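You operate a simulated robot arm through the tools that you are given. There is no shell and no other tool.

Carry out the task below with a simulated robot arm. There is one attempt and no reset: what you move stays moved.

Task
Put the milk bottle from the top of the green table on the wood table. Then put the green mug in the sink. Then turn the green dial to 0. Then open the green flap. Keep to this order. Set down upright: milk bottle.

Only the result counts: the job must be done as asked and must still hold three seconds after the hand-in. Knocking over, shifting, dropping, spilling or breaking anything else fails it.

Robot
A 6-joint arm with a two-finger gripper on a trunk, on a base that drives. Base frame: it is fixed to the floor where the robot stands at the start and does not move with it; the origin is under the middle of the robot, x ahead of it, y to its left, z up. Lengths are in mm, angles in degrees, forces in N, time in s.
With the tool pointing down near the work surface it reaches from about 120 to 660 mm from the robot's upright axis, wherever it stands. Its first joint turns from -166.0 to 166.0 degrees. Places, roughly: green dial [1800, 5300, 1200]; green flap [400, 2000, 700]; green mug (14x11x9 cm) [2500, 4400, 800]; milk bottle [1500, -250, 1000]; sink (34x26 cm) [900, 6820, 760]; wood table (22x32 cm) [2300, 280, 800]. Payload 2.45 kg.
Tool frame: the origin (TCP) lies between the finger pads and is the grasp point; the fingertips stand 26 mm ahead of it; z points along the fingers, y is the line along which they close. The gripper opens to 96 mm. The gripper's body begins 69 mm behind the TCP.
Orientation is that of the tool frame in the base frame, as a unit quaternion [x, y, z, w]. With the fingers straight down and closing along the base's y, the tool's x points along the base's -x, its y along +y and its z along -z.

Tools
- The arm moves only by the tool servo_tool. Its arguments are lists of equal length, an entry for each row: "dp": the shift along the base's x, y, z in units of 100 mm (1.0 is 100 mm), a list of three; "turn": the turn, a rotation vector about the base's x, y, z in units of 180 degrees (1.0 is 180 degrees), a list of three. In form: {"dp": [[x, y, z], ...], "turn": [[ax, ay, az], ...]}. A call has 1 to 20 rows; each row is the pose to reach, as a shift and turn from the pose commanded when the call began. "grip" is the closure in counts, from 0 (fully open) to 255 (shut), set as the call begins (left out, the last holds). A call with a number of a shift or a turn outside -1 to 1 is refused whole. Rows are played at 5 a second. More than 50 mm and 8.6 degrees between two rows, or a gripper value outside its range, and nothing of the call is played. A pose out of reach is approached as far as the arm can. The call stops where the force on the tool passes 40 N (or 10 N more than at its start, if that is more) or the arm is blocked; 0.2 s more then pass. The fingers move at their own pace and stop on an object; they squeeze with about 40 N. The grip force told is the motor's: it shows also when the fingers shut on nothing. Time passes only in rows, and 0.2 s behind the last, so rows that repeat a pose let the fingers close. It gives the time, the measured TCP pose, the force on the tool (base axes), the opening and the grip force at its end, in the units of the frame above (readings bear some noise), with the torque about the TCP (base axes, N m) and any sound that the robot's microphone picked up.
- Cameras (640 x 400 px; columns grow to the right, rows downward): "scene" is now at [27.1, 138.4, 1149.5]; the picture's right is [-0.16, -0.99, 0.00], its down [-0.21, 0.03, -0.98] and it looks along [0.96, -0.15, -0.21] (base axes); focal length 260 px, centre (320, 200). "wrist" rides on the gripper at [82, 3, -98] in the tool frame; the picture's right is [-0.04, 1.00, 0.00], its down [-0.73, -0.03, -0.68] and it looks along [-0.68, -0.03, 0.73] (tool axes); focal length 256 px, centre (320, 200). There is no depth. A picture from a camera that has moved, and an enlarged one, comes with that camera's place and axes in the base frame and with its lens. The place of the scene camera against the robot may be out by one fixed shift of up to 12 mm in any direction.
- snapshot(camera): a new picture of that camera. It takes no simulated time.
- lift_body(by): slides the trunk up (or, below 0, down) by that many mm; the arm and the scene camera ride with it, the base frame stays. It gives what a move gives, with no picture.
- steer(legs): drives the robot by 1 to 6 legs, each [ahead, turn to the left] in mm and degrees, along the robot's own axes; the way and the turn of a leg run together, so that a leg with both is an arc; at most 1500 mm and 180 degrees a leg. The arm and the cameras ride along, it lands a little off, and it stops where it bumps. It gives what a move gives.
- aim_head(pan, tilt): turns the head with the scene camera to pan (to the left, within 155 degrees either way) and tilt (down, from -29 to 69), counted from straight ahead of the robot. It gives what a move gives.
- enlarge(camera, box): a new picture of the part [left, top, right, bottom] of that camera's present view, enlarged. It takes no simulated time.
- job_done(): hands the job in; it is judged then, once.

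Places have to be worked out from the pictures, the camera data and where the tool is seen. Open the gripper and draw the arm clear of the work before you hand the job in, unless the task says otherwise.

The tools are called after "Request:" by a JSON object that holds its "api" and its "payload". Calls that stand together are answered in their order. servo_tool: Moves the arm, as the interface text tells. Its arguments: {"type":"object","properties":{"dp":{"type":"array","items":{"type":"array","items":{"type":"number"}}},"turn":{"type":"array","items":{"type":"array","items":{"type":"number"}}},"grip":{"type":"number"}},"required":["dp","turn"]} The other tools are called the same way: lift_body (by) slides the trunk up or down; steer (legs) drives the base; aim_head (pan, tilt) turns the head that bears the scene camera; snapshot (camera) takes a picture; enlarge (camera, box) takes an enlarged picture of a part of a camera's view; job_done () hands the job in.

At the start:

```text
t: 0.0
tcp_pos: [428.0, 140.5, 1005.7]
tcp_rot: [-0.001, 1.0, 0.001, 0.001]
wrist_force: [0.4, -0.5, -0.6]
torque: [-0.02, 0.01, 0.02]
gripper_width: 96.2
finger_force: 0.0
trunk travel left (down, up): [-150.0, 0.0]
robot x, y, heading: [3.7, 1.6, 0.0]
head pan, tilt: [-8.9, 12.4]
```

scene: 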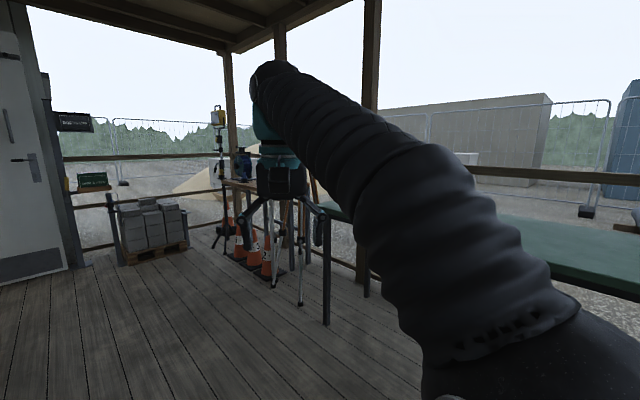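
wrist: 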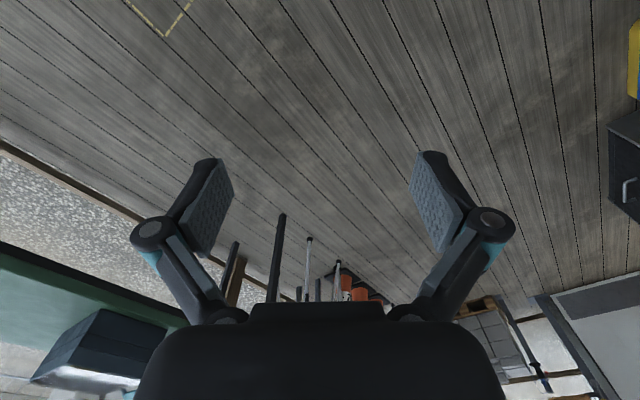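

The arm blocks much of the scene view. I'll look around with the head first to locate the green table and milk bottle.

Request:
{"api": "aim_head", "payload": {"pan": -35, "tilt": 15}}

Request:
{"api": "snapshot", "payload": {"camera": "scene"}}

Request:
{"api": "aim_head", "payload": {"pan": 20, "tilt": 15}}

Request:
{"api": "snapshot", "payload": {"camera": "scene"}}

Request:
{"api": "aim_head", "payload": {"pan": 75, "tilt": 15}}

Request:
{"api": "snapshot", "payload": {"camera": "scene"}}

```text
t: 0.9
tcp_pos: [427.6, 139.3, 1005.2]
tcp_rot: [-0.001, 1.0, 0.001, 0.002]
wrist_force: [0.2, 0.4, 0.2]
torque: [0.04, -0.01, 0.03]
gripper_width: 95.8
finger_force: 0.0
trunk travel left (down, up): [-150.0, 0.0]
robot x, y, heading: [3.4, 0.4, 0.1]
head pan, tilt: [-35.0, 15.0]
```

```text
taken
camera scene: at [11.5, 99.4, 1145.2], right [-0.57, -0.82, 0.0], down [-0.21, 0.15, -0.97], along [0.79, -0.55, -0.26], focal length 260 px, centre (320, 200)
```

scene: 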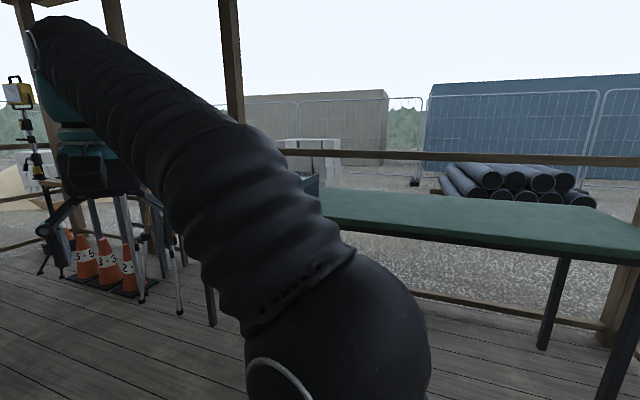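

```text
t: 2.1
tcp_pos: [427.5, 139.8, 1004.5]
tcp_rot: [-0.001, 1.0, 0.0, 0.001]
wrist_force: [0.1, 0.7, -0.3]
torque: [0.01, -0.01, 0.01]
gripper_width: 95.8
finger_force: 0.0
trunk travel left (down, up): [-150.0, 0.0]
robot x, y, heading: [-0.4, 1.8, 0.1]
head pan, tilt: [20.0, 15.0]
```

```text
taken
camera scene: at [22.7, 184.7, 1145.2], right [0.34, -0.94, 0.0], down [-0.24, -0.09, -0.97], along [0.91, 0.33, -0.26], focal length 260 px, centre (320, 200)
```

scene: 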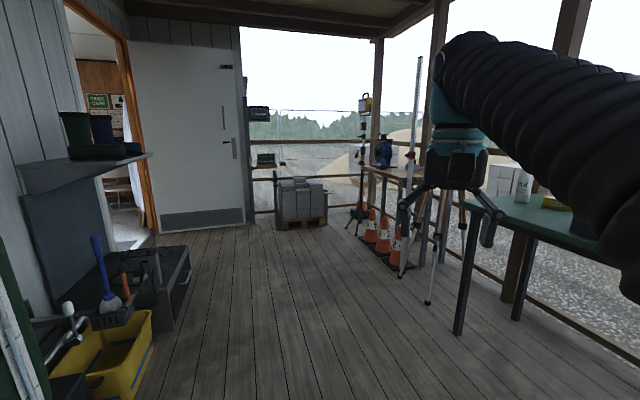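

```text
t: 3.4
tcp_pos: [428.1, 139.9, 1004.6]
tcp_rot: [-0.001, 1.0, 0.001, 0.0]
wrist_force: [0.3, -0.1, 0.2]
torque: [0.01, 0.0, 0.01]
gripper_width: 96.1
finger_force: 0.1
trunk travel left (down, up): [-150.0, 0.0]
robot x, y, heading: [-3.5, -0.4, -0.0]
head pan, tilt: [75.0, 15.0]
```

```text
taken
camera scene: at [-40.8, 243.1, 1145.2], right [0.97, -0.26, 0.0], down [-0.07, -0.25, -0.97], along [0.25, 0.93, -0.26], focal length 260 px, centre (320, 200)
```

scene: 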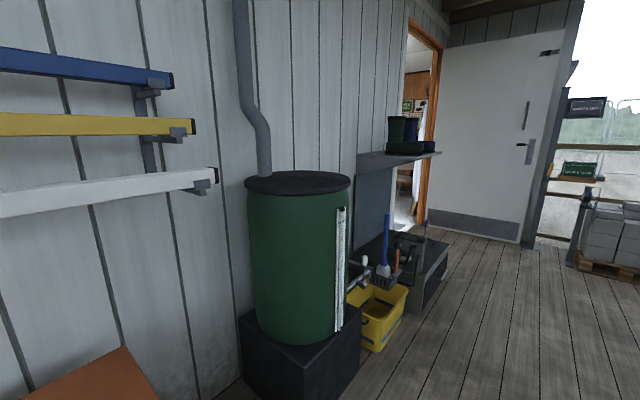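

The milk bottle is visible on the green table's left end; I'll zoom in from pan 20-ish to see the bottle and the wood table.

Request:
{"api": "aim_head", "payload": {"pan": 10, "tilt": 15}}

Request:
{"api": "snapshot", "payload": {"camera": "scene"}}

Request:
{"api": "aim_head", "payload": {"pan": 25, "tilt": 15}}

Request:
{"api": "enlarge", "payload": {"camera": "scene", "box": [340, 80, 600, 240]}}

Request:
{"api": "aim_head", "payload": {"pan": -90, "tilt": 15}}

Request:
{"api": "snapshot", "payload": {"camera": "scene"}}

Request:
{"api": "aim_head", "payload": {"pan": 145, "tilt": 15}}

Request:
{"api": "snapshot", "payload": {"camera": "scene"}}

```text
t: 4.7
tcp_pos: [427.6, 138.6, 1005.4]
tcp_rot: [-0.001, 1.0, 0.001, 0.001]
wrist_force: [-1.5, -0.3, 0.4]
torque: [0.01, 0.0, -0.02]
gripper_width: 95.9
finger_force: 0.2
trunk travel left (down, up): [-150.0, 0.0]
robot x, y, heading: [-2.4, -1.3, -0.0]
head pan, tilt: [10.0, 15.0]
```

```text
taken
camera scene: at [26.9, 169.2, 1145.2], right [0.17, -0.98, 0.0], down [-0.25, -0.05, -0.97], along [0.95, 0.17, -0.26], focal length 260 px, centre (320, 200)
```

scene: 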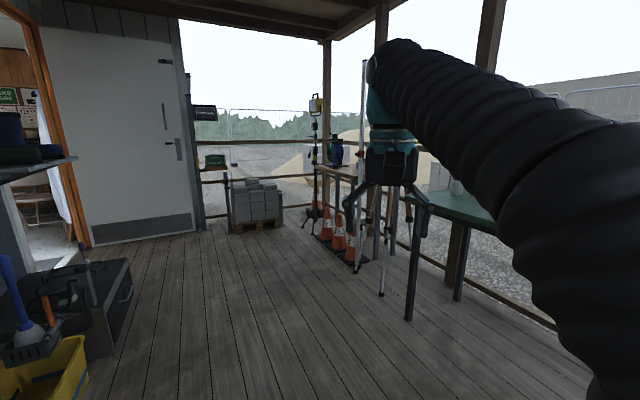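

```text
t: 5.5
tcp_pos: [428.0, 139.8, 1003.8]
tcp_rot: [0.0, 1.0, 0.0, 0.001]
wrist_force: [0.0, 0.1, -0.1]
torque: [0.01, 0.01, 0.0]
gripper_width: 95.9
finger_force: 0.0
trunk travel left (down, up): [-150.0, 0.0]
robot x, y, heading: [0.5, -2.2, -0.2]
head pan, tilt: [25.0, 15.0]
```

```text
2.46 times, centred on (470, 160) of scene
camera zoom: at [19.6, 192.3, 1145.2], right [0.42, -0.91, 0.0], down [-0.23, -0.11, -0.97], along [0.88, 0.41, -0.26], focal length 640 px, centre (-49, 298)
```

zoom: 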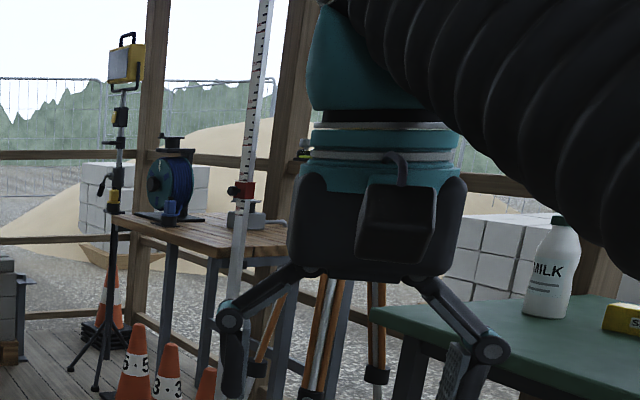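

```text
t: 7.5
tcp_pos: [427.8, 139.2, 1004.7]
tcp_rot: [0.0, 1.0, 0.001, 0.001]
wrist_force: [-0.1, 0.7, -0.3]
torque: [-0.02, 0.04, 0.0]
gripper_width: 95.8
finger_force: 0.2
trunk travel left (down, up): [-150.0, 0.0]
robot x, y, heading: [0.7, 2.0, 0.2]
head pan, tilt: [-90.0, 15.0]
```

```text
taken
camera scene: at [-65.0, 59.5, 1145.2], right [-1.0, 0.0, 0.0], down [0.0, 0.26, -0.97], along [0.0, -0.97, -0.26], focal length 260 px, centre (320, 200)
```

scene: 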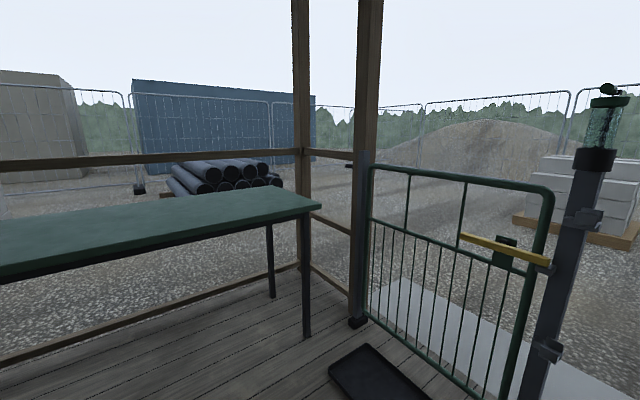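

```text
t: 10.8
tcp_pos: [427.4, 139.8, 1004.6]
tcp_rot: [-0.001, 1.0, 0.0, 0.001]
wrist_force: [0.2, 0.4, -0.1]
torque: [0.02, 0.0, -0.02]
gripper_width: 96.1
finger_force: 0.1
trunk travel left (down, up): [-150.0, 0.0]
robot x, y, heading: [-0.7, 1.7, 0.1]
head pan, tilt: [145.0, 15.0]
```

```text
taken
camera scene: at [-141.5, 206.5, 1145.2], right [0.57, 0.82, 0.0], down [0.21, -0.15, -0.97], along [-0.79, 0.55, -0.26], focal length 260 px, centre (320, 200)
```

scene: 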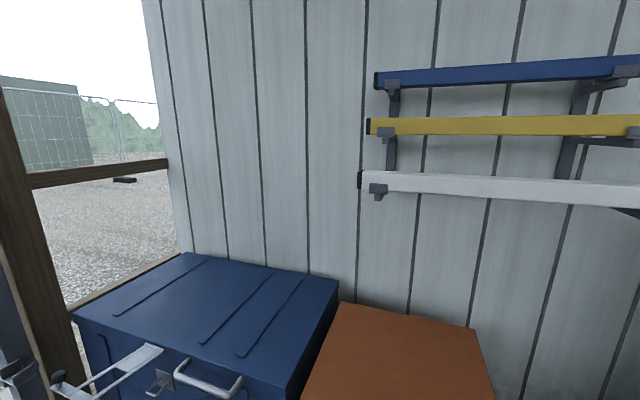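

The bottle sits near the left (far) end of the diagonal green table with a yellow tape measure beside it, and the wood table lies beyond with a tripod in front. I'll drive ahead a bit and turn right so the arm no longer blocks the camera's view of that area.

Request:
{"api": "steer", "payload": {"legs": [[600, 0], [0, -60]]}}

Request:
{"api": "aim_head", "payload": {"pan": 60, "tilt": 20}}

Request:
{"api": "snapshot", "payload": {"camera": "scene"}}

Request:
{"api": "enlarge", "payload": {"camera": "scene", "box": [280, 80, 600, 280]}}

```text
t: 16.8
tcp_pos: [944.8, -298.0, 1004.2]
tcp_rot: [0.495, 0.869, 0.0, 0.001]
wrist_force: [-0.2, -0.7, 0.2]
torque: [-0.03, 0.02, 0.0]
gripper_width: 95.8
finger_force: 0.0
trunk travel left (down, up): [-150.0, 0.0]
robot x, y, heading: [605.6, -1.3, -59.2]
head pan, tilt: [145.0, 15.0]
```

```text
t: 18.4
tcp_pos: [944.0, -297.0, 1004.8]
tcp_rot: [0.495, 0.869, 0.0, 0.001]
wrist_force: [-0.7, 0.3, 0.5]
torque: [-0.01, 0.01, 0.0]
gripper_width: 95.9
finger_force: 0.2
trunk travel left (down, up): [-150.0, 0.0]
robot x, y, heading: [604.3, 3.5, -59.4]
head pan, tilt: [60.0, 20.0]
```

```text
taken
camera scene: at [800.3, 128.2, 1137.0], right [0.01, -1.0, 0.0], down [-0.34, 0.0, -0.94], along [0.94, 0.01, -0.34], focal length 260 px, centre (320, 200)
```

scene: 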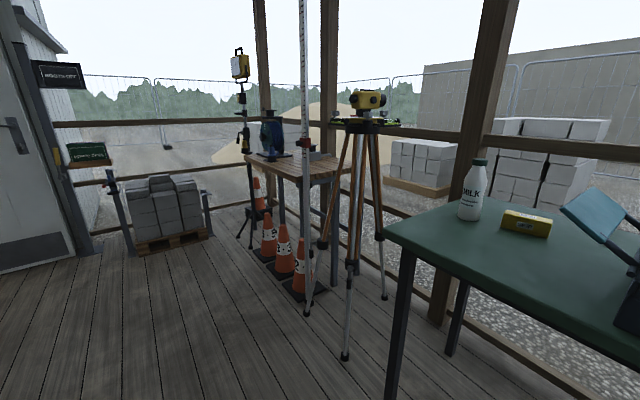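

```text
2.00 times, centred on (440, 180) of scene
camera zoom: at [800.3, 128.2, 1137.0], right [0.01, -1.0, 0.0], down [-0.34, 0.0, -0.94], along [0.94, 0.01, -0.34], focal length 520 px, centre (80, 240)
```

zoom: 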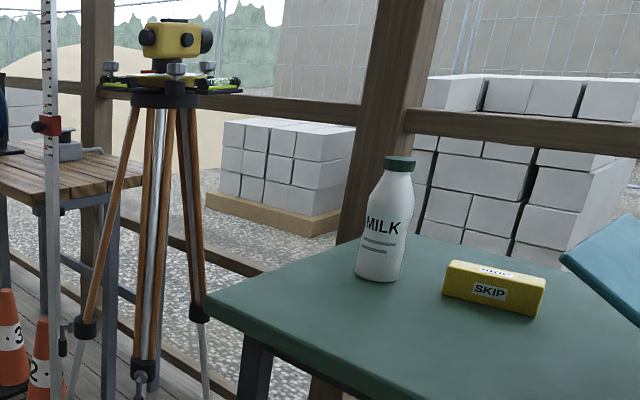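

Triangulating, the milk bottle base is near (1566, -340, 797), about 190 mm tall and ~78 mm wide with a ~42 mm neck/cap. A tripod with a level stands between the tables; I'll zoom on the wood table and on the right end of the green table.

Request:
{"api": "enlarge", "payload": {"camera": "scene", "box": [210, 80, 410, 205]}}

Request:
{"api": "enlarge", "payload": {"camera": "scene", "box": [210, 180, 530, 380]}}

Request:
{"api": "aim_head", "payload": {"pan": 20, "tilt": 25}}

Request:
{"api": "snapshot", "payload": {"camera": "scene"}}

Request:
{"api": "snapshot", "payload": {"camera": "wrist"}}

```text
3.20 times, centred on (310, 142) of scene
camera zoom: at [800.3, 128.2, 1137.0], right [0.01, -1.0, 0.0], down [-0.34, 0.0, -0.94], along [0.94, 0.01, -0.34], focal length 832 px, centre (352, 384)
```

zoom: 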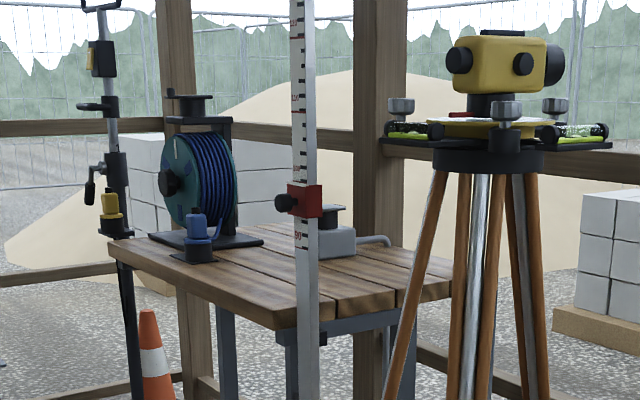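

```text
2.00 times, centred on (370, 280) of scene
camera zoom: at [800.3, 128.2, 1137.0], right [0.01, -1.0, 0.0], down [-0.34, 0.0, -0.94], along [0.94, 0.01, -0.34], focal length 520 px, centre (220, 40)
```

zoom: 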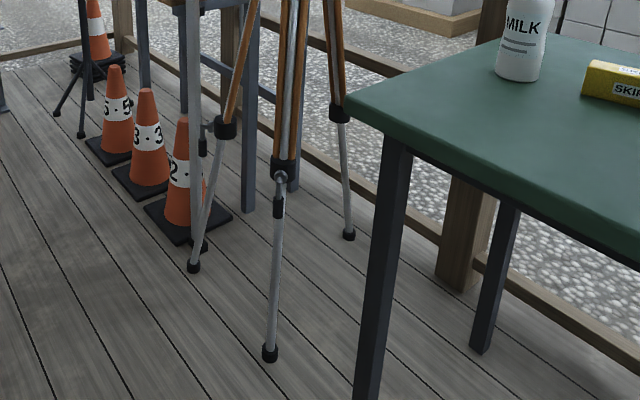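

```text
t: 19.5
tcp_pos: [944.4, -297.6, 1004.4]
tcp_rot: [0.496, 0.868, 0.001, 0.001]
wrist_force: [0.6, -0.3, 0.2]
torque: [-0.02, 0.05, 0.01]
gripper_width: 96.2
finger_force: 0.0
trunk travel left (down, up): [-150.0, 0.0]
robot x, y, heading: [605.6, 2.6, -59.6]
head pan, tilt: [20.0, 25.0]
```

```text
taken
camera scene: at [778.3, 68.8, 1128.9], right [-0.64, -0.77, 0.0], down [-0.33, 0.27, -0.91], along [0.7, -0.58, -0.42], focal length 260 px, centre (320, 200)
```

scene: 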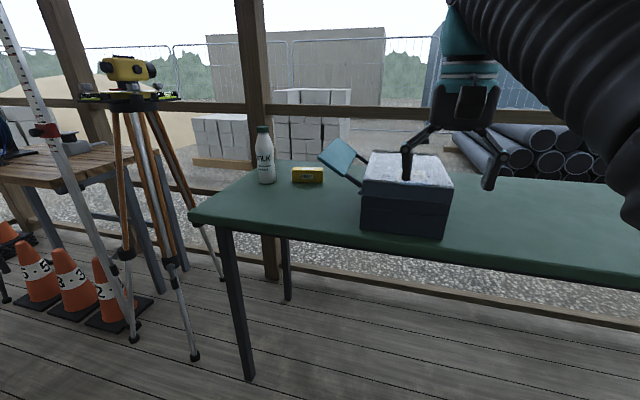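

```text
taken
camera wrist: at [905.7, -225.3, 1102.8], right [0.88, 0.47, 0.0], down [0.35, -0.65, 0.68], along [0.32, -0.6, -0.73], focal length 256 px, centre (320, 200)
```

wrist: 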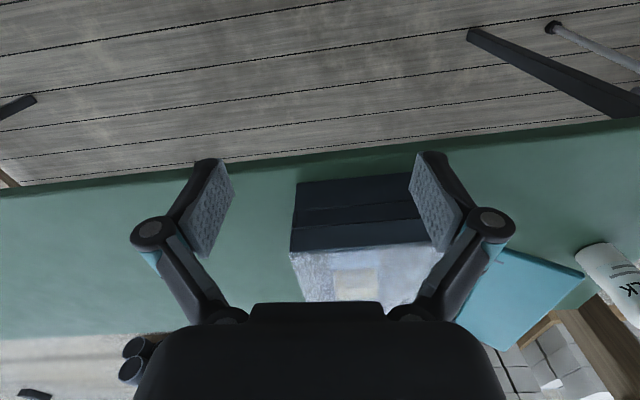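

The table also holds a dark cool box with a teal lid and the yellow box. I'll raise the gripper 80 mm for clearance, then drive to a spot off the near edge of the green table abreast of the bottle (around (1240, 135)), facing it.

Request:
{"api": "servo_tool", "payload": {"dp": [[0, 0, 0.4], [0, 0, 0.8]], "turn": [[0, 0, 0], [0, 0, 0]]}}

Request:
{"api": "steer", "payload": {"legs": [[0, 71], [640, 0], [0, -71]]}}

Request:
{"api": "aim_head", "payload": {"pan": 25, "tilt": 25}}

Request:
{"api": "snapshot", "payload": {"camera": "scene"}}

Request:
{"api": "snapshot", "payload": {"camera": "wrist"}}

```text
t: 20.1
tcp_pos: [941.9, -296.6, 1007.6]
tcp_rot: [0.495, 0.869, 0.0, 0.002]
wrist_force: [0.3, -0.5, 0.0]
torque: [-0.01, -0.03, 0.03]
gripper_width: 96.2
finger_force: 0.1
out of reach, approached as far as the arm can: row 1, 2
trunk travel left (down, up): [-150.0, 0.0]
robot x, y, heading: [604.7, -8.3, -59.5]
head pan, tilt: [20.0, 25.0]
```

```text
t: 29.8
tcp_pos: [1572.6, -163.6, 1006.5]
tcp_rot: [0.492, 0.87, 0.001, 0.002]
wrist_force: [-0.4, 0.4, 0.9]
torque: [0.01, 0.01, -0.02]
gripper_width: 95.9
finger_force: 0.0
trunk travel left (down, up): [-150.0, 0.0]
robot x, y, heading: [1234.4, 129.2, -59.0]
head pan, tilt: [20.0, 25.0]
```

```text
t: 30.5
tcp_pos: [1572.8, -162.2, 1008.8]
tcp_rot: [0.492, 0.87, 0.001, 0.002]
wrist_force: [0.7, 0.0, -0.3]
torque: [-0.02, 0.01, -0.02]
gripper_width: 96.2
finger_force: 0.0
trunk travel left (down, up): [-150.0, 0.0]
robot x, y, heading: [1234.6, 131.2, -59.4]
head pan, tilt: [25.0, 25.0]
```

```text
taken
camera scene: at [1411.0, 206.9, 1128.9], right [-0.56, -0.83, 0.0], down [-0.35, 0.24, -0.91], along [0.75, -0.51, -0.42], focal length 260 px, centre (320, 200)
```

scene: 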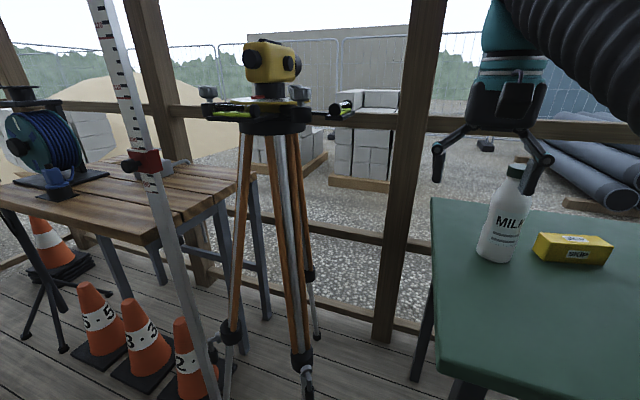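

```text
taken
camera wrist: at [1533.2, -91.2, 1105.9], right [0.88, 0.48, 0.0], down [0.35, -0.64, 0.68], along [0.33, -0.6, -0.73], focal length 256 px, centre (320, 200)
```

wrist: 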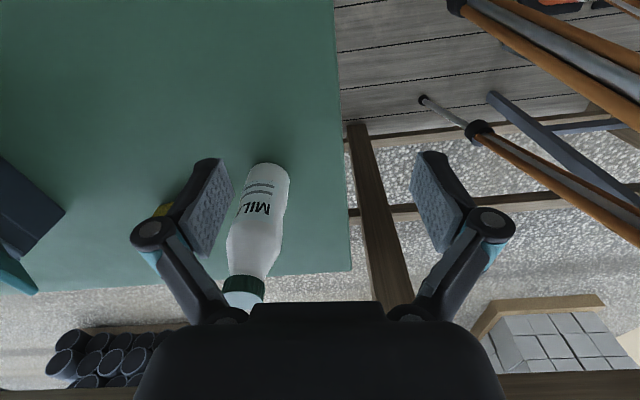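

The wrist view puts the bottle at about (1580, -347) with the cap top near 985. The arm can't go above ~1008 here, so I'll straddle the neck from the side: first shift laterally to line up the fingers with the bottle and drop to z≈965.

Request:
{"api": "servo_tool", "payload": {"dp": [[-0.25, -0.15, -0.13], [-0.5, -0.3, -0.27], [-0.75, -0.45, -0.4]], "turn": [[0, 0, 0], [0, 0, 0], [0, 0, 0]]}}

Request:
{"api": "snapshot", "payload": {"camera": "wrist"}}

Request:
{"api": "snapshot", "payload": {"camera": "scene"}}

```text
t: 31.3
tcp_pos: [1497.8, -208.1, 967.8]
tcp_rot: [0.493, 0.87, 0.001, 0.002]
wrist_force: [0.4, 1.2, -0.5]
torque: [-0.02, 0.04, -0.03]
gripper_width: 96.2
finger_force: 0.1
trunk travel left (down, up): [-150.0, 0.0]
robot x, y, heading: [1238.2, 127.0, -59.4]
head pan, tilt: [25.0, 25.0]
```

```text
taken
camera wrist: at [1458.6, -136.3, 1065.4], right [0.88, 0.48, 0.0], down [0.35, -0.64, 0.68], along [0.33, -0.6, -0.73], focal length 256 px, centre (320, 200)
```

wrist: 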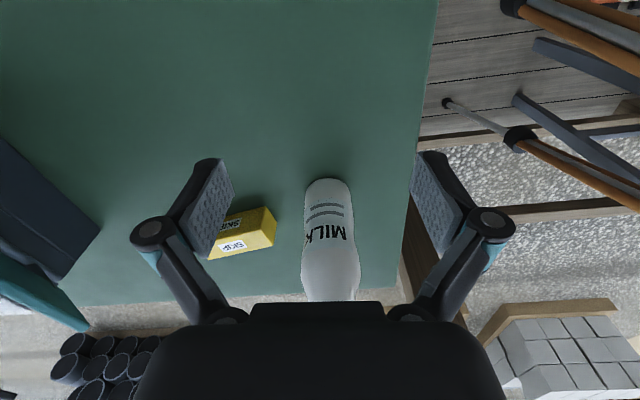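

```text
taken
camera scene: at [1411.1, 207.0, 1128.9], right [-0.56, -0.83, 0.0], down [-0.35, 0.24, -0.91], along [0.75, -0.51, -0.42], focal length 260 px, centre (320, 200)
```

scene: 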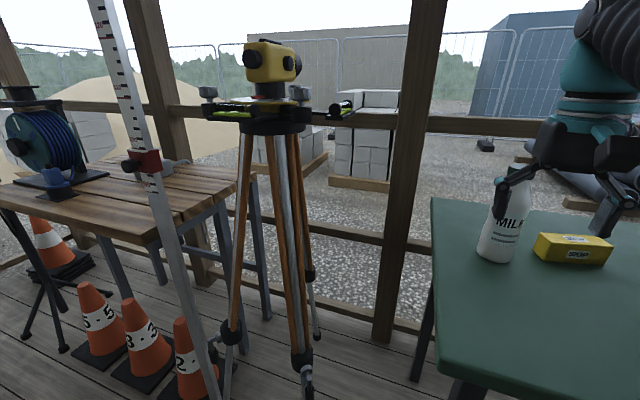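

The bottle lies about 157 mm straight ahead of the tool, centred between the fingers within a few mm. I'll advance half way and recheck.

Request:
{"api": "servo_tool", "payload": {"dp": [[0.21, -0.34, 0], [0.42, -0.69, 0]], "turn": [[0, 0, 0], [0, 0, 0]]}}

Request:
{"api": "snapshot", "payload": {"camera": "wrist"}}

Request:
{"api": "enlarge", "payload": {"camera": "scene", "box": [440, 100, 640, 300]}}

```text
t: 31.9
tcp_pos: [1538.8, -276.1, 968.9]
tcp_rot: [0.493, 0.87, 0.0, 0.003]
wrist_force: [-0.6, 0.8, 0.2]
torque: [-0.06, -0.06, 0.0]
gripper_width: 95.7
finger_force: 0.2
trunk travel left (down, up): [-150.0, 0.0]
robot x, y, heading: [1233.3, 131.5, -59.0]
head pan, tilt: [25.0, 25.0]
```

```text
taken
camera wrist: at [1499.8, -204.7, 1066.3], right [0.88, 0.48, 0.0], down [0.35, -0.64, 0.68], along [0.33, -0.6, -0.73], focal length 256 px, centre (320, 200)
```

wrist: 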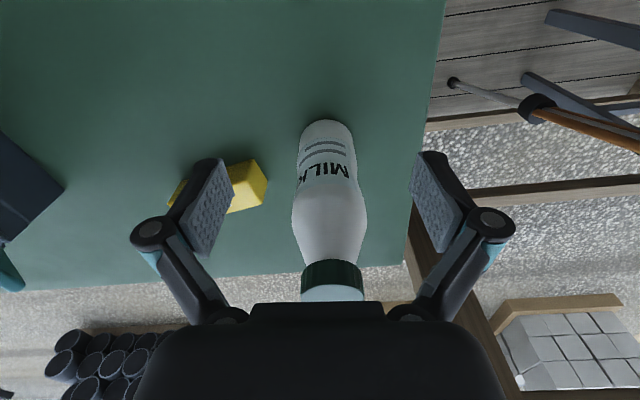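

```text
2.00 times, centred on (540, 200) of scene
camera zoom: at [1410.7, 207.4, 1128.9], right [-0.56, -0.83, 0.0], down [-0.35, 0.24, -0.91], along [0.75, -0.51, -0.42], focal length 520 px, centre (-120, 200)
```

zoom: 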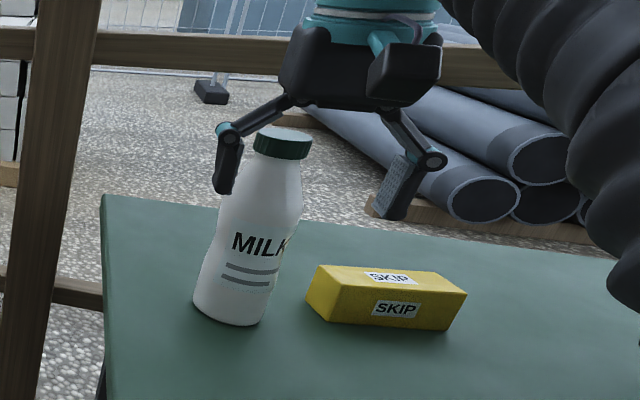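

The cap sits 77 mm ahead and nearly centred; its cap spans about z 960–985 while the shoulder widens below. I'll rise to z≈984 so the pads hold the cap only, then advance onto it.

Request:
{"api": "servo_tool", "payload": {"dp": [[0.0, 0.0, 0.15], [0.21, -0.32, 0.15], [0.42, -0.65, 0.15]], "turn": [[0, 0, 0], [0, 0, 0], [0, 0, 0]]}}

Request:
{"api": "snapshot", "payload": {"camera": "wrist"}}

Request:
{"api": "enlarge", "payload": {"camera": "scene", "box": [440, 100, 640, 300]}}

```text
t: 32.7
tcp_pos: [1577.9, -336.8, 968.7]
tcp_rot: [0.492, 0.871, 0.0, 0.005]
wrist_force: [-1.1, 0.8, 0.8]
torque: [-0.05, -0.02, 0.01]
gripper_width: 95.8
finger_force: 0.0
out of reach, approached as far as the arm can: row 3
trunk travel left (down, up): [-150.0, 0.0]
robot x, y, heading: [1235.0, 127.5, -59.1]
head pan, tilt: [25.0, 25.0]
```

```text
taken
camera wrist: at [1538.2, -264.3, 1065.9], right [0.88, 0.48, 0.0], down [0.35, -0.64, 0.69], along [0.33, -0.6, -0.73], focal length 256 px, centre (320, 200)
```

wrist: 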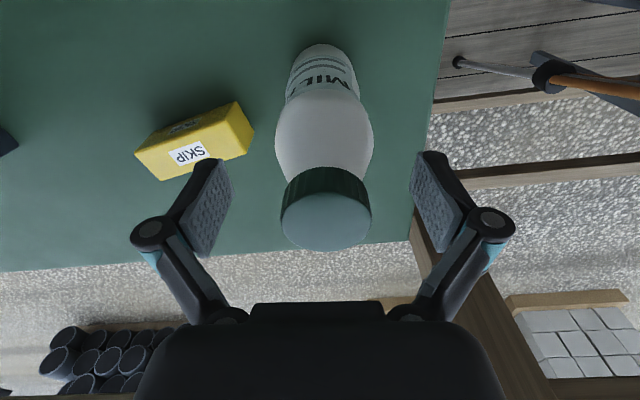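

```text
2.00 times, centred on (540, 200) of scene
camera zoom: at [1410.8, 207.2, 1129.0], right [-0.56, -0.83, 0.0], down [-0.35, 0.24, -0.91], along [0.75, -0.51, -0.42], focal length 520 px, centre (-120, 200)
```

zoom: 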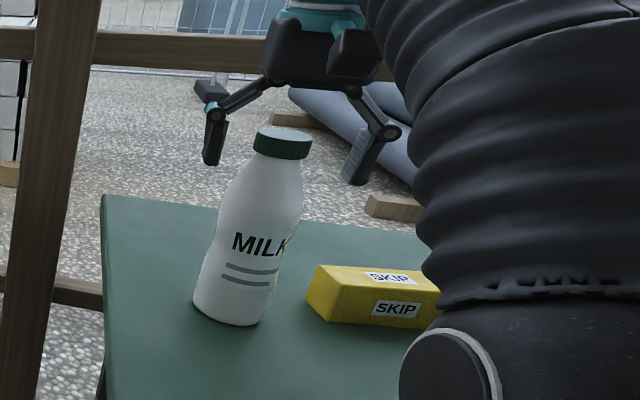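

TCP topped out at z≈969 at this reach, so the fingertips would touch the sloping shoulder. I'd rather get the base a little nearer; I'll look down at the gap between the base and the table edge.

Request:
{"api": "aim_head", "payload": {"pan": 15, "tilt": 69}}

Request:
{"api": "snapshot", "payload": {"camera": "scene"}}

Request:
{"api": "aim_head", "payload": {"pan": 60, "tilt": 69}}

Request:
{"api": "snapshot", "payload": {"camera": "scene"}}

```text
t: 33.8
tcp_pos: [1577.9, -336.5, 969.0]
tcp_rot: [0.492, 0.871, 0.001, 0.004]
wrist_force: [-0.7, -0.1, 0.2]
torque: [0.0, 0.02, 0.02]
gripper_width: 95.9
finger_force: 0.0
trunk travel left (down, up): [-150.0, 0.0]
robot x, y, heading: [1232.8, 134.7, -59.0]
head pan, tilt: [15.0, 68.8]
```

```text
taken
camera scene: at [1374.9, 219.6, 1069.5], right [-0.7, -0.72, 0.0], down [-0.67, 0.65, -0.36], along [0.26, -0.25, -0.93], focal length 260 px, centre (320, 200)
```

scene: 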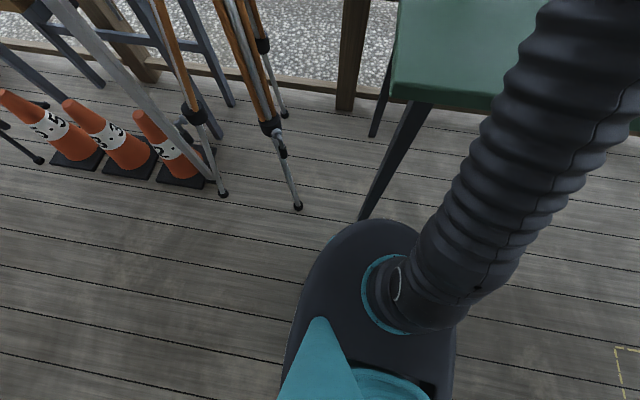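

```text
t: 34.9
tcp_pos: [1577.5, -337.6, 968.2]
tcp_rot: [0.492, 0.871, 0.0, 0.004]
wrist_force: [0.3, -0.9, 0.1]
torque: [-0.01, -0.02, -0.04]
gripper_width: 95.8
finger_force: 0.0
trunk travel left (down, up): [-150.0, 0.0]
robot x, y, heading: [1235.7, 129.9, -58.8]
head pan, tilt: [60.0, 68.8]
```

```text
taken
camera scene: at [1390.7, 259.4, 1069.5], right [0.01, -1.0, 0.0], down [-0.93, -0.01, -0.36], along [0.36, 0.01, -0.93], focal length 260 px, centre (320, 200)
```

scene: 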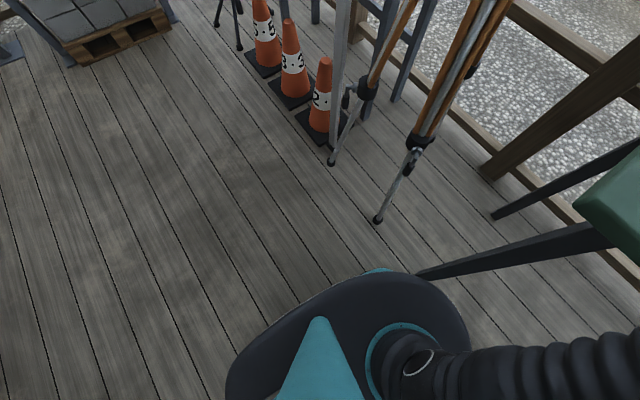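

There is roughly 160 mm between the torso and the table edge, so I'll back the fingers off the cap 80 mm, then roll the base 60 mm closer.

Request:
{"api": "servo_tool", "payload": {"dp": [[-0.21, 0.34, 0], [-0.41, 0.69, 0]], "turn": [[0, 0, 0], [0, 0, 0]]}}

Request:
{"api": "steer", "payload": {"legs": [[60, 0]]}}

Request:
{"api": "aim_head", "payload": {"pan": 20, "tilt": 30}}

Request:
{"api": "snapshot", "payload": {"camera": "wrist"}}

Request:
{"api": "snapshot", "payload": {"camera": "scene"}}

```text
t: 35.5
tcp_pos: [1536.9, -268.5, 968.7]
tcp_rot: [0.492, 0.871, 0.0, 0.002]
wrist_force: [0.3, -0.3, 0.0]
torque: [0.06, 0.02, 0.0]
gripper_width: 95.9
finger_force: 0.1
trunk travel left (down, up): [-150.0, 0.0]
robot x, y, heading: [1236.2, 131.2, -59.1]
head pan, tilt: [60.0, 68.8]
```

```text
t: 36.5
tcp_pos: [1566.8, -318.6, 968.1]
tcp_rot: [0.492, 0.87, 0.001, 0.002]
wrist_force: [-0.4, -0.3, -0.1]
torque: [0.0, 0.0, 0.0]
gripper_width: 96.3
finger_force: 0.1
trunk travel left (down, up): [-150.0, 0.0]
robot x, y, heading: [1265.5, 80.3, -58.9]
head pan, tilt: [60.0, 68.8]
```

```text
t: 37.6
tcp_pos: [1567.9, -319.1, 969.1]
tcp_rot: [0.493, 0.87, 0.0, 0.002]
wrist_force: [0.7, 0.2, 0.8]
torque: [0.0, 0.01, 0.02]
gripper_width: 95.8
finger_force: 0.0
trunk travel left (down, up): [-150.0, 0.0]
robot x, y, heading: [1264.0, 77.9, -59.1]
head pan, tilt: [20.0, 30.0]
```

```text
taken
camera wrist: at [1528.1, -247.3, 1066.3], right [0.88, 0.48, 0.0], down [0.35, -0.64, 0.68], along [0.33, -0.6, -0.73], focal length 256 px, centre (320, 200)
```

wrist: 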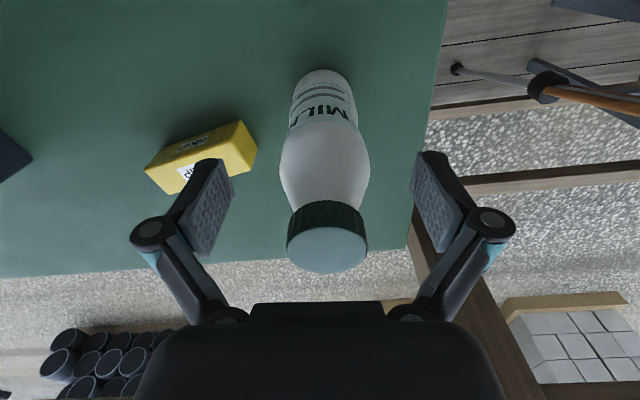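

```text
taken
camera scene: at [1435.7, 150.0, 1120.9], right [-0.63, -0.78, 0.0], down [-0.39, 0.32, -0.87], along [0.67, -0.55, -0.5], focal length 260 px, centre (320, 200)
```

scene: 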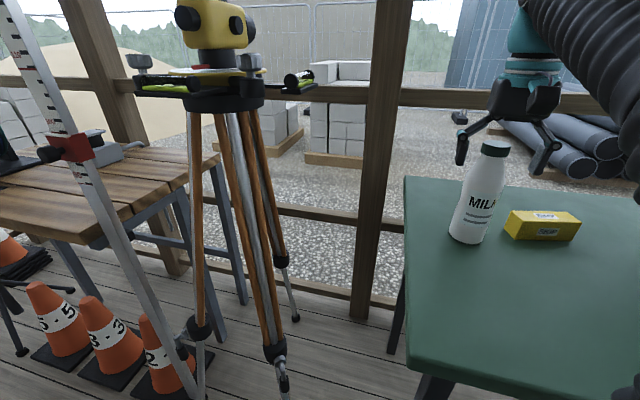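

The cap stays at (1582, -340), z≈985. Now I raise to z≈984 and move forward the last 25 mm to centre the fingers on the cap.

Request:
{"api": "servo_tool", "payload": {"dp": [[0.0, 0.0, 0.15], [0.145, -0.21, 0.15]], "turn": [[0, 0, 0], [0, 0, 0]]}}

Request:
{"api": "snapshot", "payload": {"camera": "wrist"}}

Request:
{"api": "enlarge", "payload": {"camera": "scene", "box": [440, 100, 640, 300]}}

```text
t: 38.2
tcp_pos: [1581.1, -339.4, 983.2]
tcp_rot: [0.493, 0.87, 0.0, 0.002]
wrist_force: [0.4, -0.2, 1.5]
torque: [-0.05, -0.01, 0.03]
gripper_width: 96.0
finger_force: 0.1
trunk travel left (down, up): [-150.0, 0.0]
robot x, y, heading: [1269.0, 78.7, -58.9]
head pan, tilt: [20.0, 30.0]
```

```text
taken
camera wrist: at [1541.6, -267.1, 1081.8], right [0.88, 0.48, 0.0], down [0.35, -0.64, 0.68], along [0.33, -0.6, -0.73], focal length 256 px, centre (320, 200)
```

wrist: 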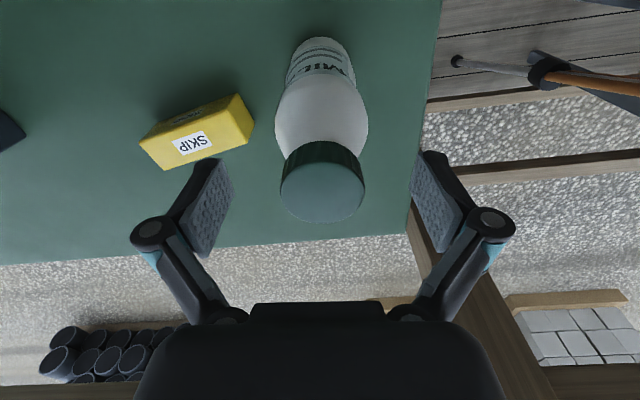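

```text
2.00 times, centred on (540, 200) of scene
camera zoom: at [1435.5, 150.2, 1121.0], right [-0.63, -0.78, 0.0], down [-0.39, 0.32, -0.87], along [0.67, -0.55, -0.5], focal length 520 px, centre (-120, 200)
```

zoom: 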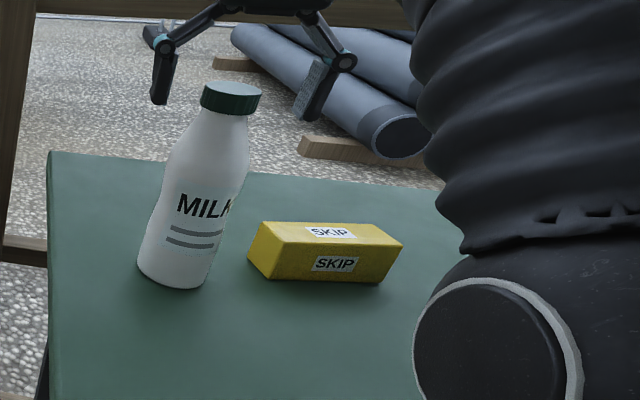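

The cap is centred between the pads. I close the gripper on it.

Request:
{"api": "servo_tool", "payload": {"dp": [[0, 0, 0], [0, 0, 0], [0, 0, 0], [0, 0, 0], [0, 0, 0]], "turn": [[0, 0, 0], [0, 0, 0], [0, 0, 0], [0, 0, 0], [0, 0, 0]], "grip": 255}}

Request:
{"api": "snapshot", "payload": {"camera": "wrist"}}

Request:
{"api": "enlarge", "payload": {"camera": "scene", "box": [440, 100, 640, 300]}}

```text
t: 39.4
tcp_pos: [1581.6, -339.1, 983.6]
tcp_rot: [0.492, 0.87, 0.0, 0.004]
wrist_force: [2.3, 0.3, 9.0]
torque: [0.07, -0.12, -0.03]
gripper_width: 37.0
finger_force: 39.7
trunk travel left (down, up): [-150.0, 0.0]
robot x, y, heading: [1262.7, 79.5, -59.3]
head pan, tilt: [20.0, 30.0]
```

```text
taken
camera wrist: at [1541.7, -266.8, 1081.9], right [0.88, 0.48, 0.0], down [0.35, -0.64, 0.68], along [0.33, -0.6, -0.73], focal length 256 px, centre (320, 200)
```

wrist: 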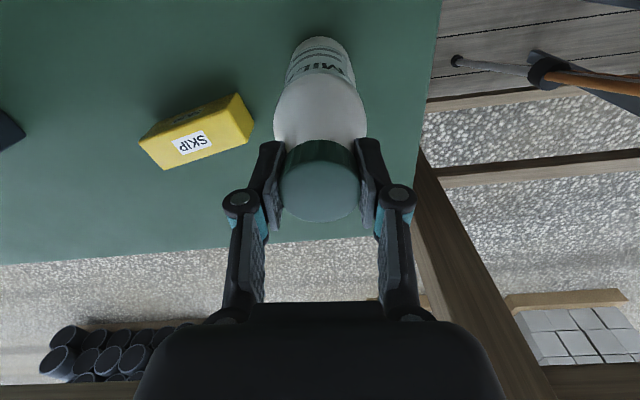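

```text
2.00 times, centred on (540, 200) of scene
camera zoom: at [1435.6, 150.3, 1121.0], right [-0.63, -0.78, 0.0], down [-0.39, 0.32, -0.87], along [0.67, -0.55, -0.5], focal length 520 px, centre (-120, 200)
```

zoom: 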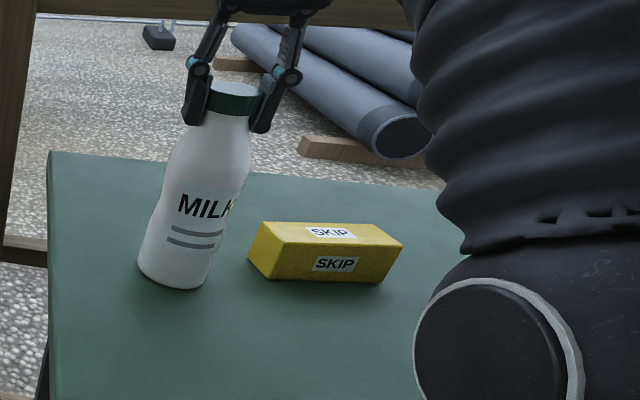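

Grip is firm (37 mm, 40 N). I lift a little while drawing slightly inward (height limit is near), and check that the bottle comes along.

Request:
{"api": "servo_tool", "payload": {"dp": [[0.0, 0.0, 0.05], [-0.1, 0.17, 0.12], [-0.2, 0.34, 0.2], [-0.35, 0.6, 0.2], [-0.5, 0.85, 0.22]], "turn": [[0, 0, 0], [0, 0, 0], [0, 0, 0], [0, 0, 0], [0, 0, 0]]}}

Request:
{"api": "snapshot", "payload": {"camera": "scene"}}

Request:
{"api": "snapshot", "payload": {"camera": "wrist"}}

Request:
{"api": "enlarge", "payload": {"camera": "scene", "box": [0, 90, 240, 240]}}

```text
t: 40.6
tcp_pos: [1532.9, -255.2, 1007.1]
tcp_rot: [0.492, 0.871, 0.0, 0.002]
wrist_force: [0.7, -0.4, -0.7]
torque: [0.05, 0.0, 0.02]
gripper_width: 0.0
finger_force: 28.7
trunk travel left (down, up): [-150.0, 0.0]
robot x, y, heading: [1267.5, 82.6, -59.0]
head pan, tilt: [20.0, 30.0]
```

```text
taken
camera scene: at [1435.9, 149.7, 1120.9], right [-0.63, -0.78, 0.0], down [-0.39, 0.32, -0.87], along [0.67, -0.55, -0.5], focal length 260 px, centre (320, 200)
```

scene: 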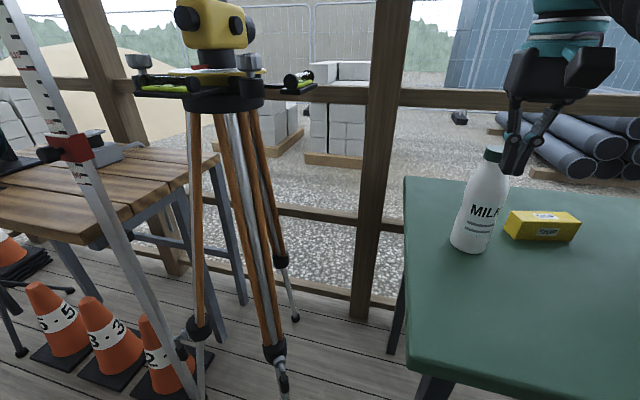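

```text
taken
camera wrist: at [1492.7, -182.9, 1103.5], right [0.88, 0.48, 0.0], down [0.35, -0.64, 0.68], along [0.33, -0.6, -0.73], focal length 256 px, centre (320, 200)
```

wrist: 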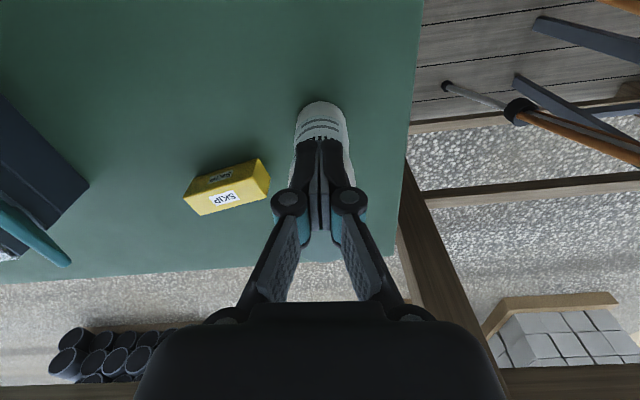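

```text
2.67 times, centred on (120, 165) of scene
camera zoom: at [1435.9, 149.7, 1120.9], right [-0.63, -0.78, 0.0], down [-0.39, 0.32, -0.87], along [0.67, -0.55, -0.5], focal length 694 px, centre (853, 293)
```

zoom: 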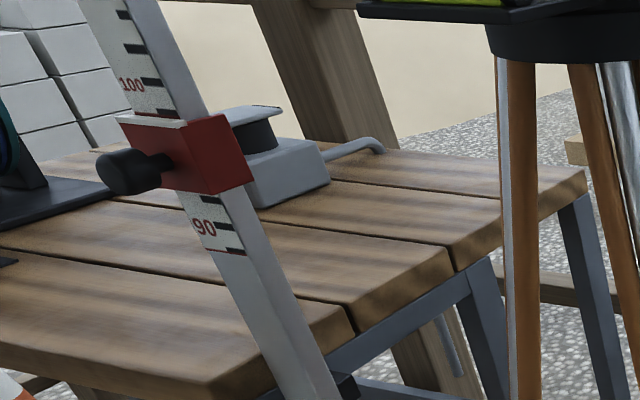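

The cap slipped out of the pads and the bottle was dragged a few cm but still stands upright. The cap/shoulder is a poor hold, so I'll grip the cylindrical body with the tool tilted ~50° forward: first open, back off and tilt, then look.

Request:
{"api": "servo_tool", "payload": {"dp": [[0, 0, 0], [0, 0, 0], [-0.18, 0.3, 0], [-0.36, 0.6, 0], [-0.36, 0.6, 0], [-0.36, 0.6, 0], [-0.36, 0.6, -0.1], [-0.36, 0.6, -0.2], [-0.36, 0.6, -0.3], [-0.36, 0.6, -0.4]], "turn": [[0, 0, 0], [0, 0, 0], [0, 0, 0], [0, 0, 0], [-0.0398, -0.0238, 0], [-0.0795, -0.0477, 0], [-0.1193, -0.0715, 0], [-0.159, -0.0953, 0], [-0.1988, -0.1192, 0], [-0.2385, -0.143, 0]], "grip": 0}}

Request:
{"api": "snapshot", "payload": {"camera": "wrist"}}

Request:
{"api": "snapshot", "payload": {"camera": "scene"}}

```text
t: 42.8
tcp_pos: [1497.1, -196.1, 964.9]
tcp_rot: [0.445, 0.788, -0.209, 0.371]
wrist_force: [0.3, -0.3, -0.3]
torque: [-0.01, 0.01, -0.01]
gripper_width: 95.9
finger_force: 0.0
trunk travel left (down, up): [-150.0, 0.0]
robot x, y, heading: [1264.0, 74.4, -58.9]
head pan, tilt: [20.0, 30.0]
```

```text
taken
camera wrist: at [1433.6, -84.8, 964.5], right [0.87, 0.49, 0.03], down [-0.06, 0.03, 1.0], along [0.49, -0.87, 0.05], focal length 256 px, centre (320, 200)
```

wrist: 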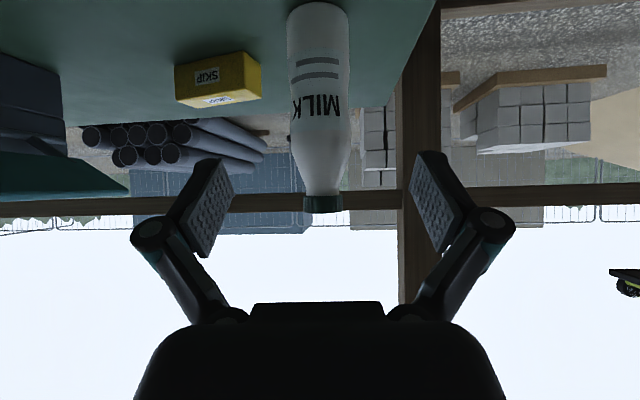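

```text
taken
camera scene: at [1435.8, 149.9, 1121.0], right [-0.63, -0.78, 0.0], down [-0.39, 0.32, -0.87], along [0.67, -0.55, -0.5], focal length 260 px, centre (320, 200)
```

scene: 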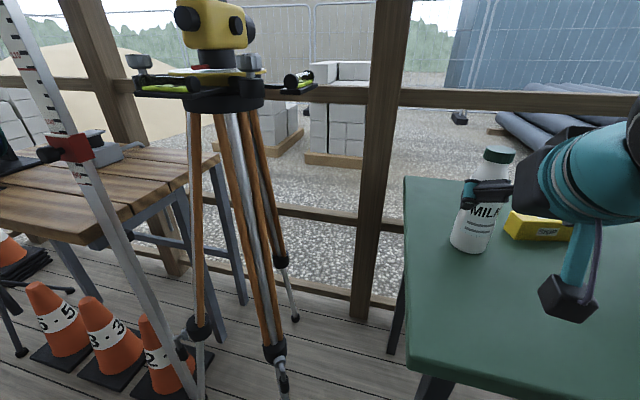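

The bottle now stands at about (1562, -320), 140 mm ahead and ~7 mm off centre. I'll correct laterally and lower to body height z≈868 (above the yellow box), then check.

Request:
{"api": "servo_tool", "payload": {"dp": [[-0.03, -0.02, -0.33], [-0.06, -0.036, -0.65], [-0.06, -0.036, -0.96]], "turn": [[0, 0, 0], [0, 0, 0], [0, 0, 0]]}}

Request:
{"api": "snapshot", "payload": {"camera": "wrist"}}

Request:
{"api": "snapshot", "payload": {"camera": "scene"}}

```text
t: 43.6
tcp_pos: [1491.9, -198.9, 869.5]
tcp_rot: [0.445, 0.788, -0.209, 0.37]
wrist_force: [0.1, -0.7, 0.1]
torque: [-0.03, 0.03, -0.01]
gripper_width: 96.2
finger_force: 0.0
trunk travel left (down, up): [-150.0, 0.0]
robot x, y, heading: [1265.9, 79.2, -59.2]
head pan, tilt: [20.0, 30.0]
```

```text
taken
camera wrist: at [1427.0, -88.0, 869.3], right [0.87, 0.49, 0.03], down [-0.05, 0.03, 1.0], along [0.49, -0.87, 0.05], focal length 256 px, centre (320, 200)
```

wrist: 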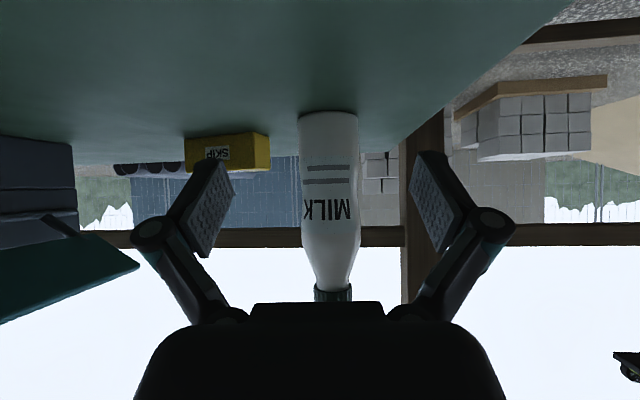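

```text
taken
camera scene: at [1435.6, 150.0, 1121.0], right [-0.63, -0.78, 0.0], down [-0.39, 0.32, -0.87], along [0.67, -0.55, -0.5], focal length 260 px, centre (320, 200)
```

scene: 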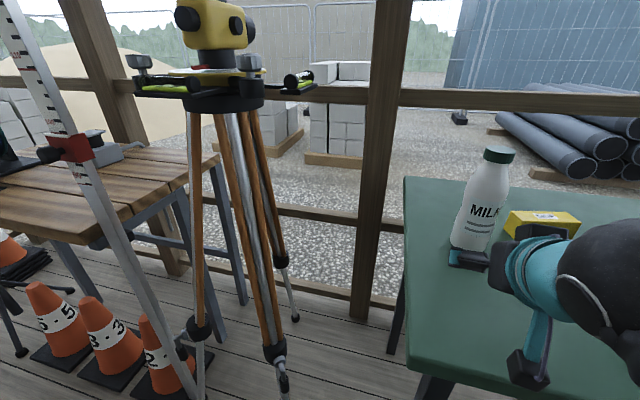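

Bottle is well lined up, ~143 mm ahead. I advance 85 mm straight and check the straddle.

Request:
{"api": "servo_tool", "payload": {"dp": [[0.23, -0.36, -0.02], [0.455, -0.72, -0.02]], "turn": [[0, 0, 0], [0, 0, 0]]}}

Request:
{"api": "snapshot", "payload": {"camera": "wrist"}}

Request:
{"api": "enlarge", "payload": {"camera": "scene", "box": [420, 130, 640, 330]}}

```text
t: 44.2
tcp_pos: [1536.1, -270.2, 867.4]
tcp_rot: [0.445, 0.788, -0.209, 0.372]
wrist_force: [-1.4, 0.8, 0.8]
torque: [0.0, -0.01, 0.01]
gripper_width: 95.9
finger_force: 0.0
trunk travel left (down, up): [-150.0, 0.0]
robot x, y, heading: [1261.4, 79.8, -59.0]
head pan, tilt: [20.0, 30.0]
```

```text
taken
camera wrist: at [1472.9, -159.8, 867.6], right [0.87, 0.49, 0.03], down [-0.06, 0.03, 1.0], along [0.49, -0.87, 0.05], focal length 256 px, centre (320, 200)
```

wrist: 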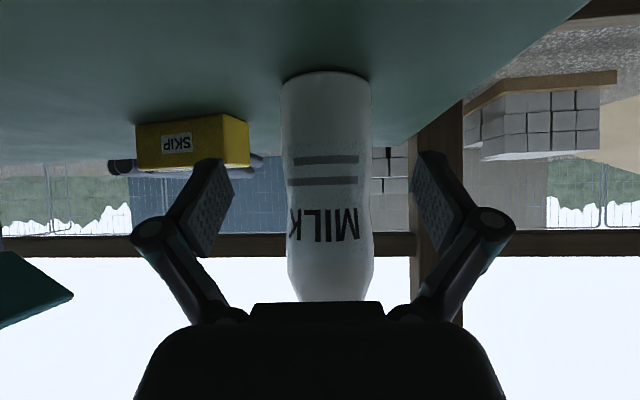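

```text
2.00 times, centred on (530, 230) of scene
camera zoom: at [1435.3, 150.4, 1120.9], right [-0.63, -0.78, 0.0], down [-0.39, 0.32, -0.87], along [0.67, -0.55, -0.5], focal length 520 px, centre (-100, 140)
```

zoom: 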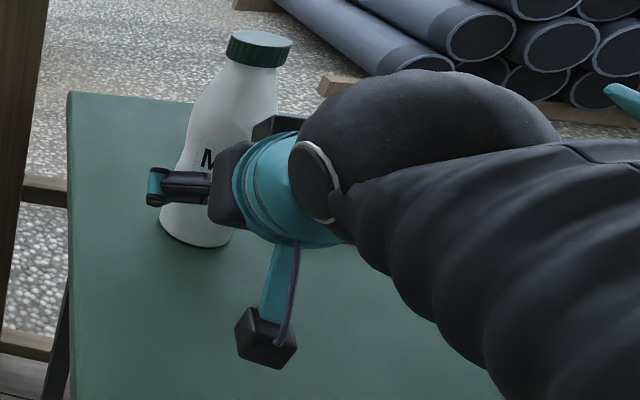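

Bottle axis is ~64 mm ahead and 3 mm to the right in tool-y; I advance the rest so the pads surround the body.

Request:
{"api": "servo_tool", "payload": {"dp": [[0.18, -0.25, 0], [0.345, -0.52, 0]], "turn": [[0, 0, 0], [0, 0, 0]]}}

Request:
{"api": "snapshot", "payload": {"camera": "wrist"}}

Request:
{"api": "enlarge", "payload": {"camera": "scene", "box": [420, 130, 640, 330]}}

```text
t: 44.8
tcp_pos: [1571.0, -323.0, 866.8]
tcp_rot: [0.446, 0.788, -0.209, 0.37]
wrist_force: [-0.1, 0.2, -0.1]
torque: [0.03, 0.04, 0.02]
gripper_width: 95.8
finger_force: 0.1
trunk travel left (down, up): [-150.0, 0.0]
robot x, y, heading: [1268.0, 78.4, -59.1]
head pan, tilt: [20.0, 30.0]
```

```text
taken
camera wrist: at [1506.8, -211.8, 867.7], right [0.87, 0.49, 0.03], down [-0.05, 0.03, 1.0], along [0.49, -0.87, 0.05], focal length 256 px, centre (320, 200)
```

wrist: 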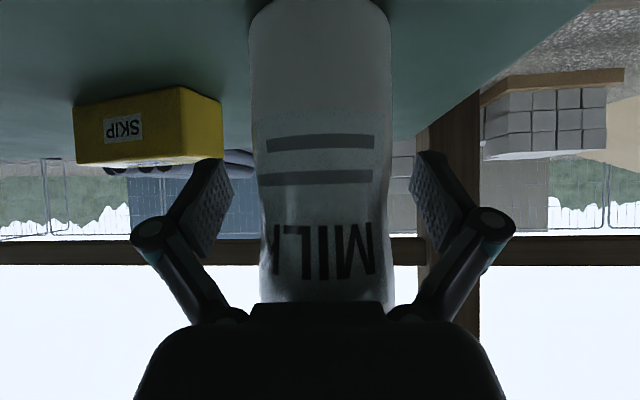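

```text
2.00 times, centred on (530, 230) of scene
camera zoom: at [1435.4, 150.3, 1121.0], right [-0.63, -0.78, 0.0], down [-0.39, 0.32, -0.87], along [0.67, -0.55, -0.5], focal length 520 px, centre (-100, 140)
```

zoom: 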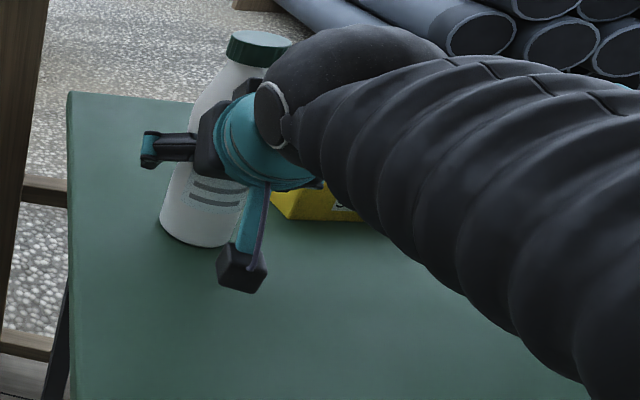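

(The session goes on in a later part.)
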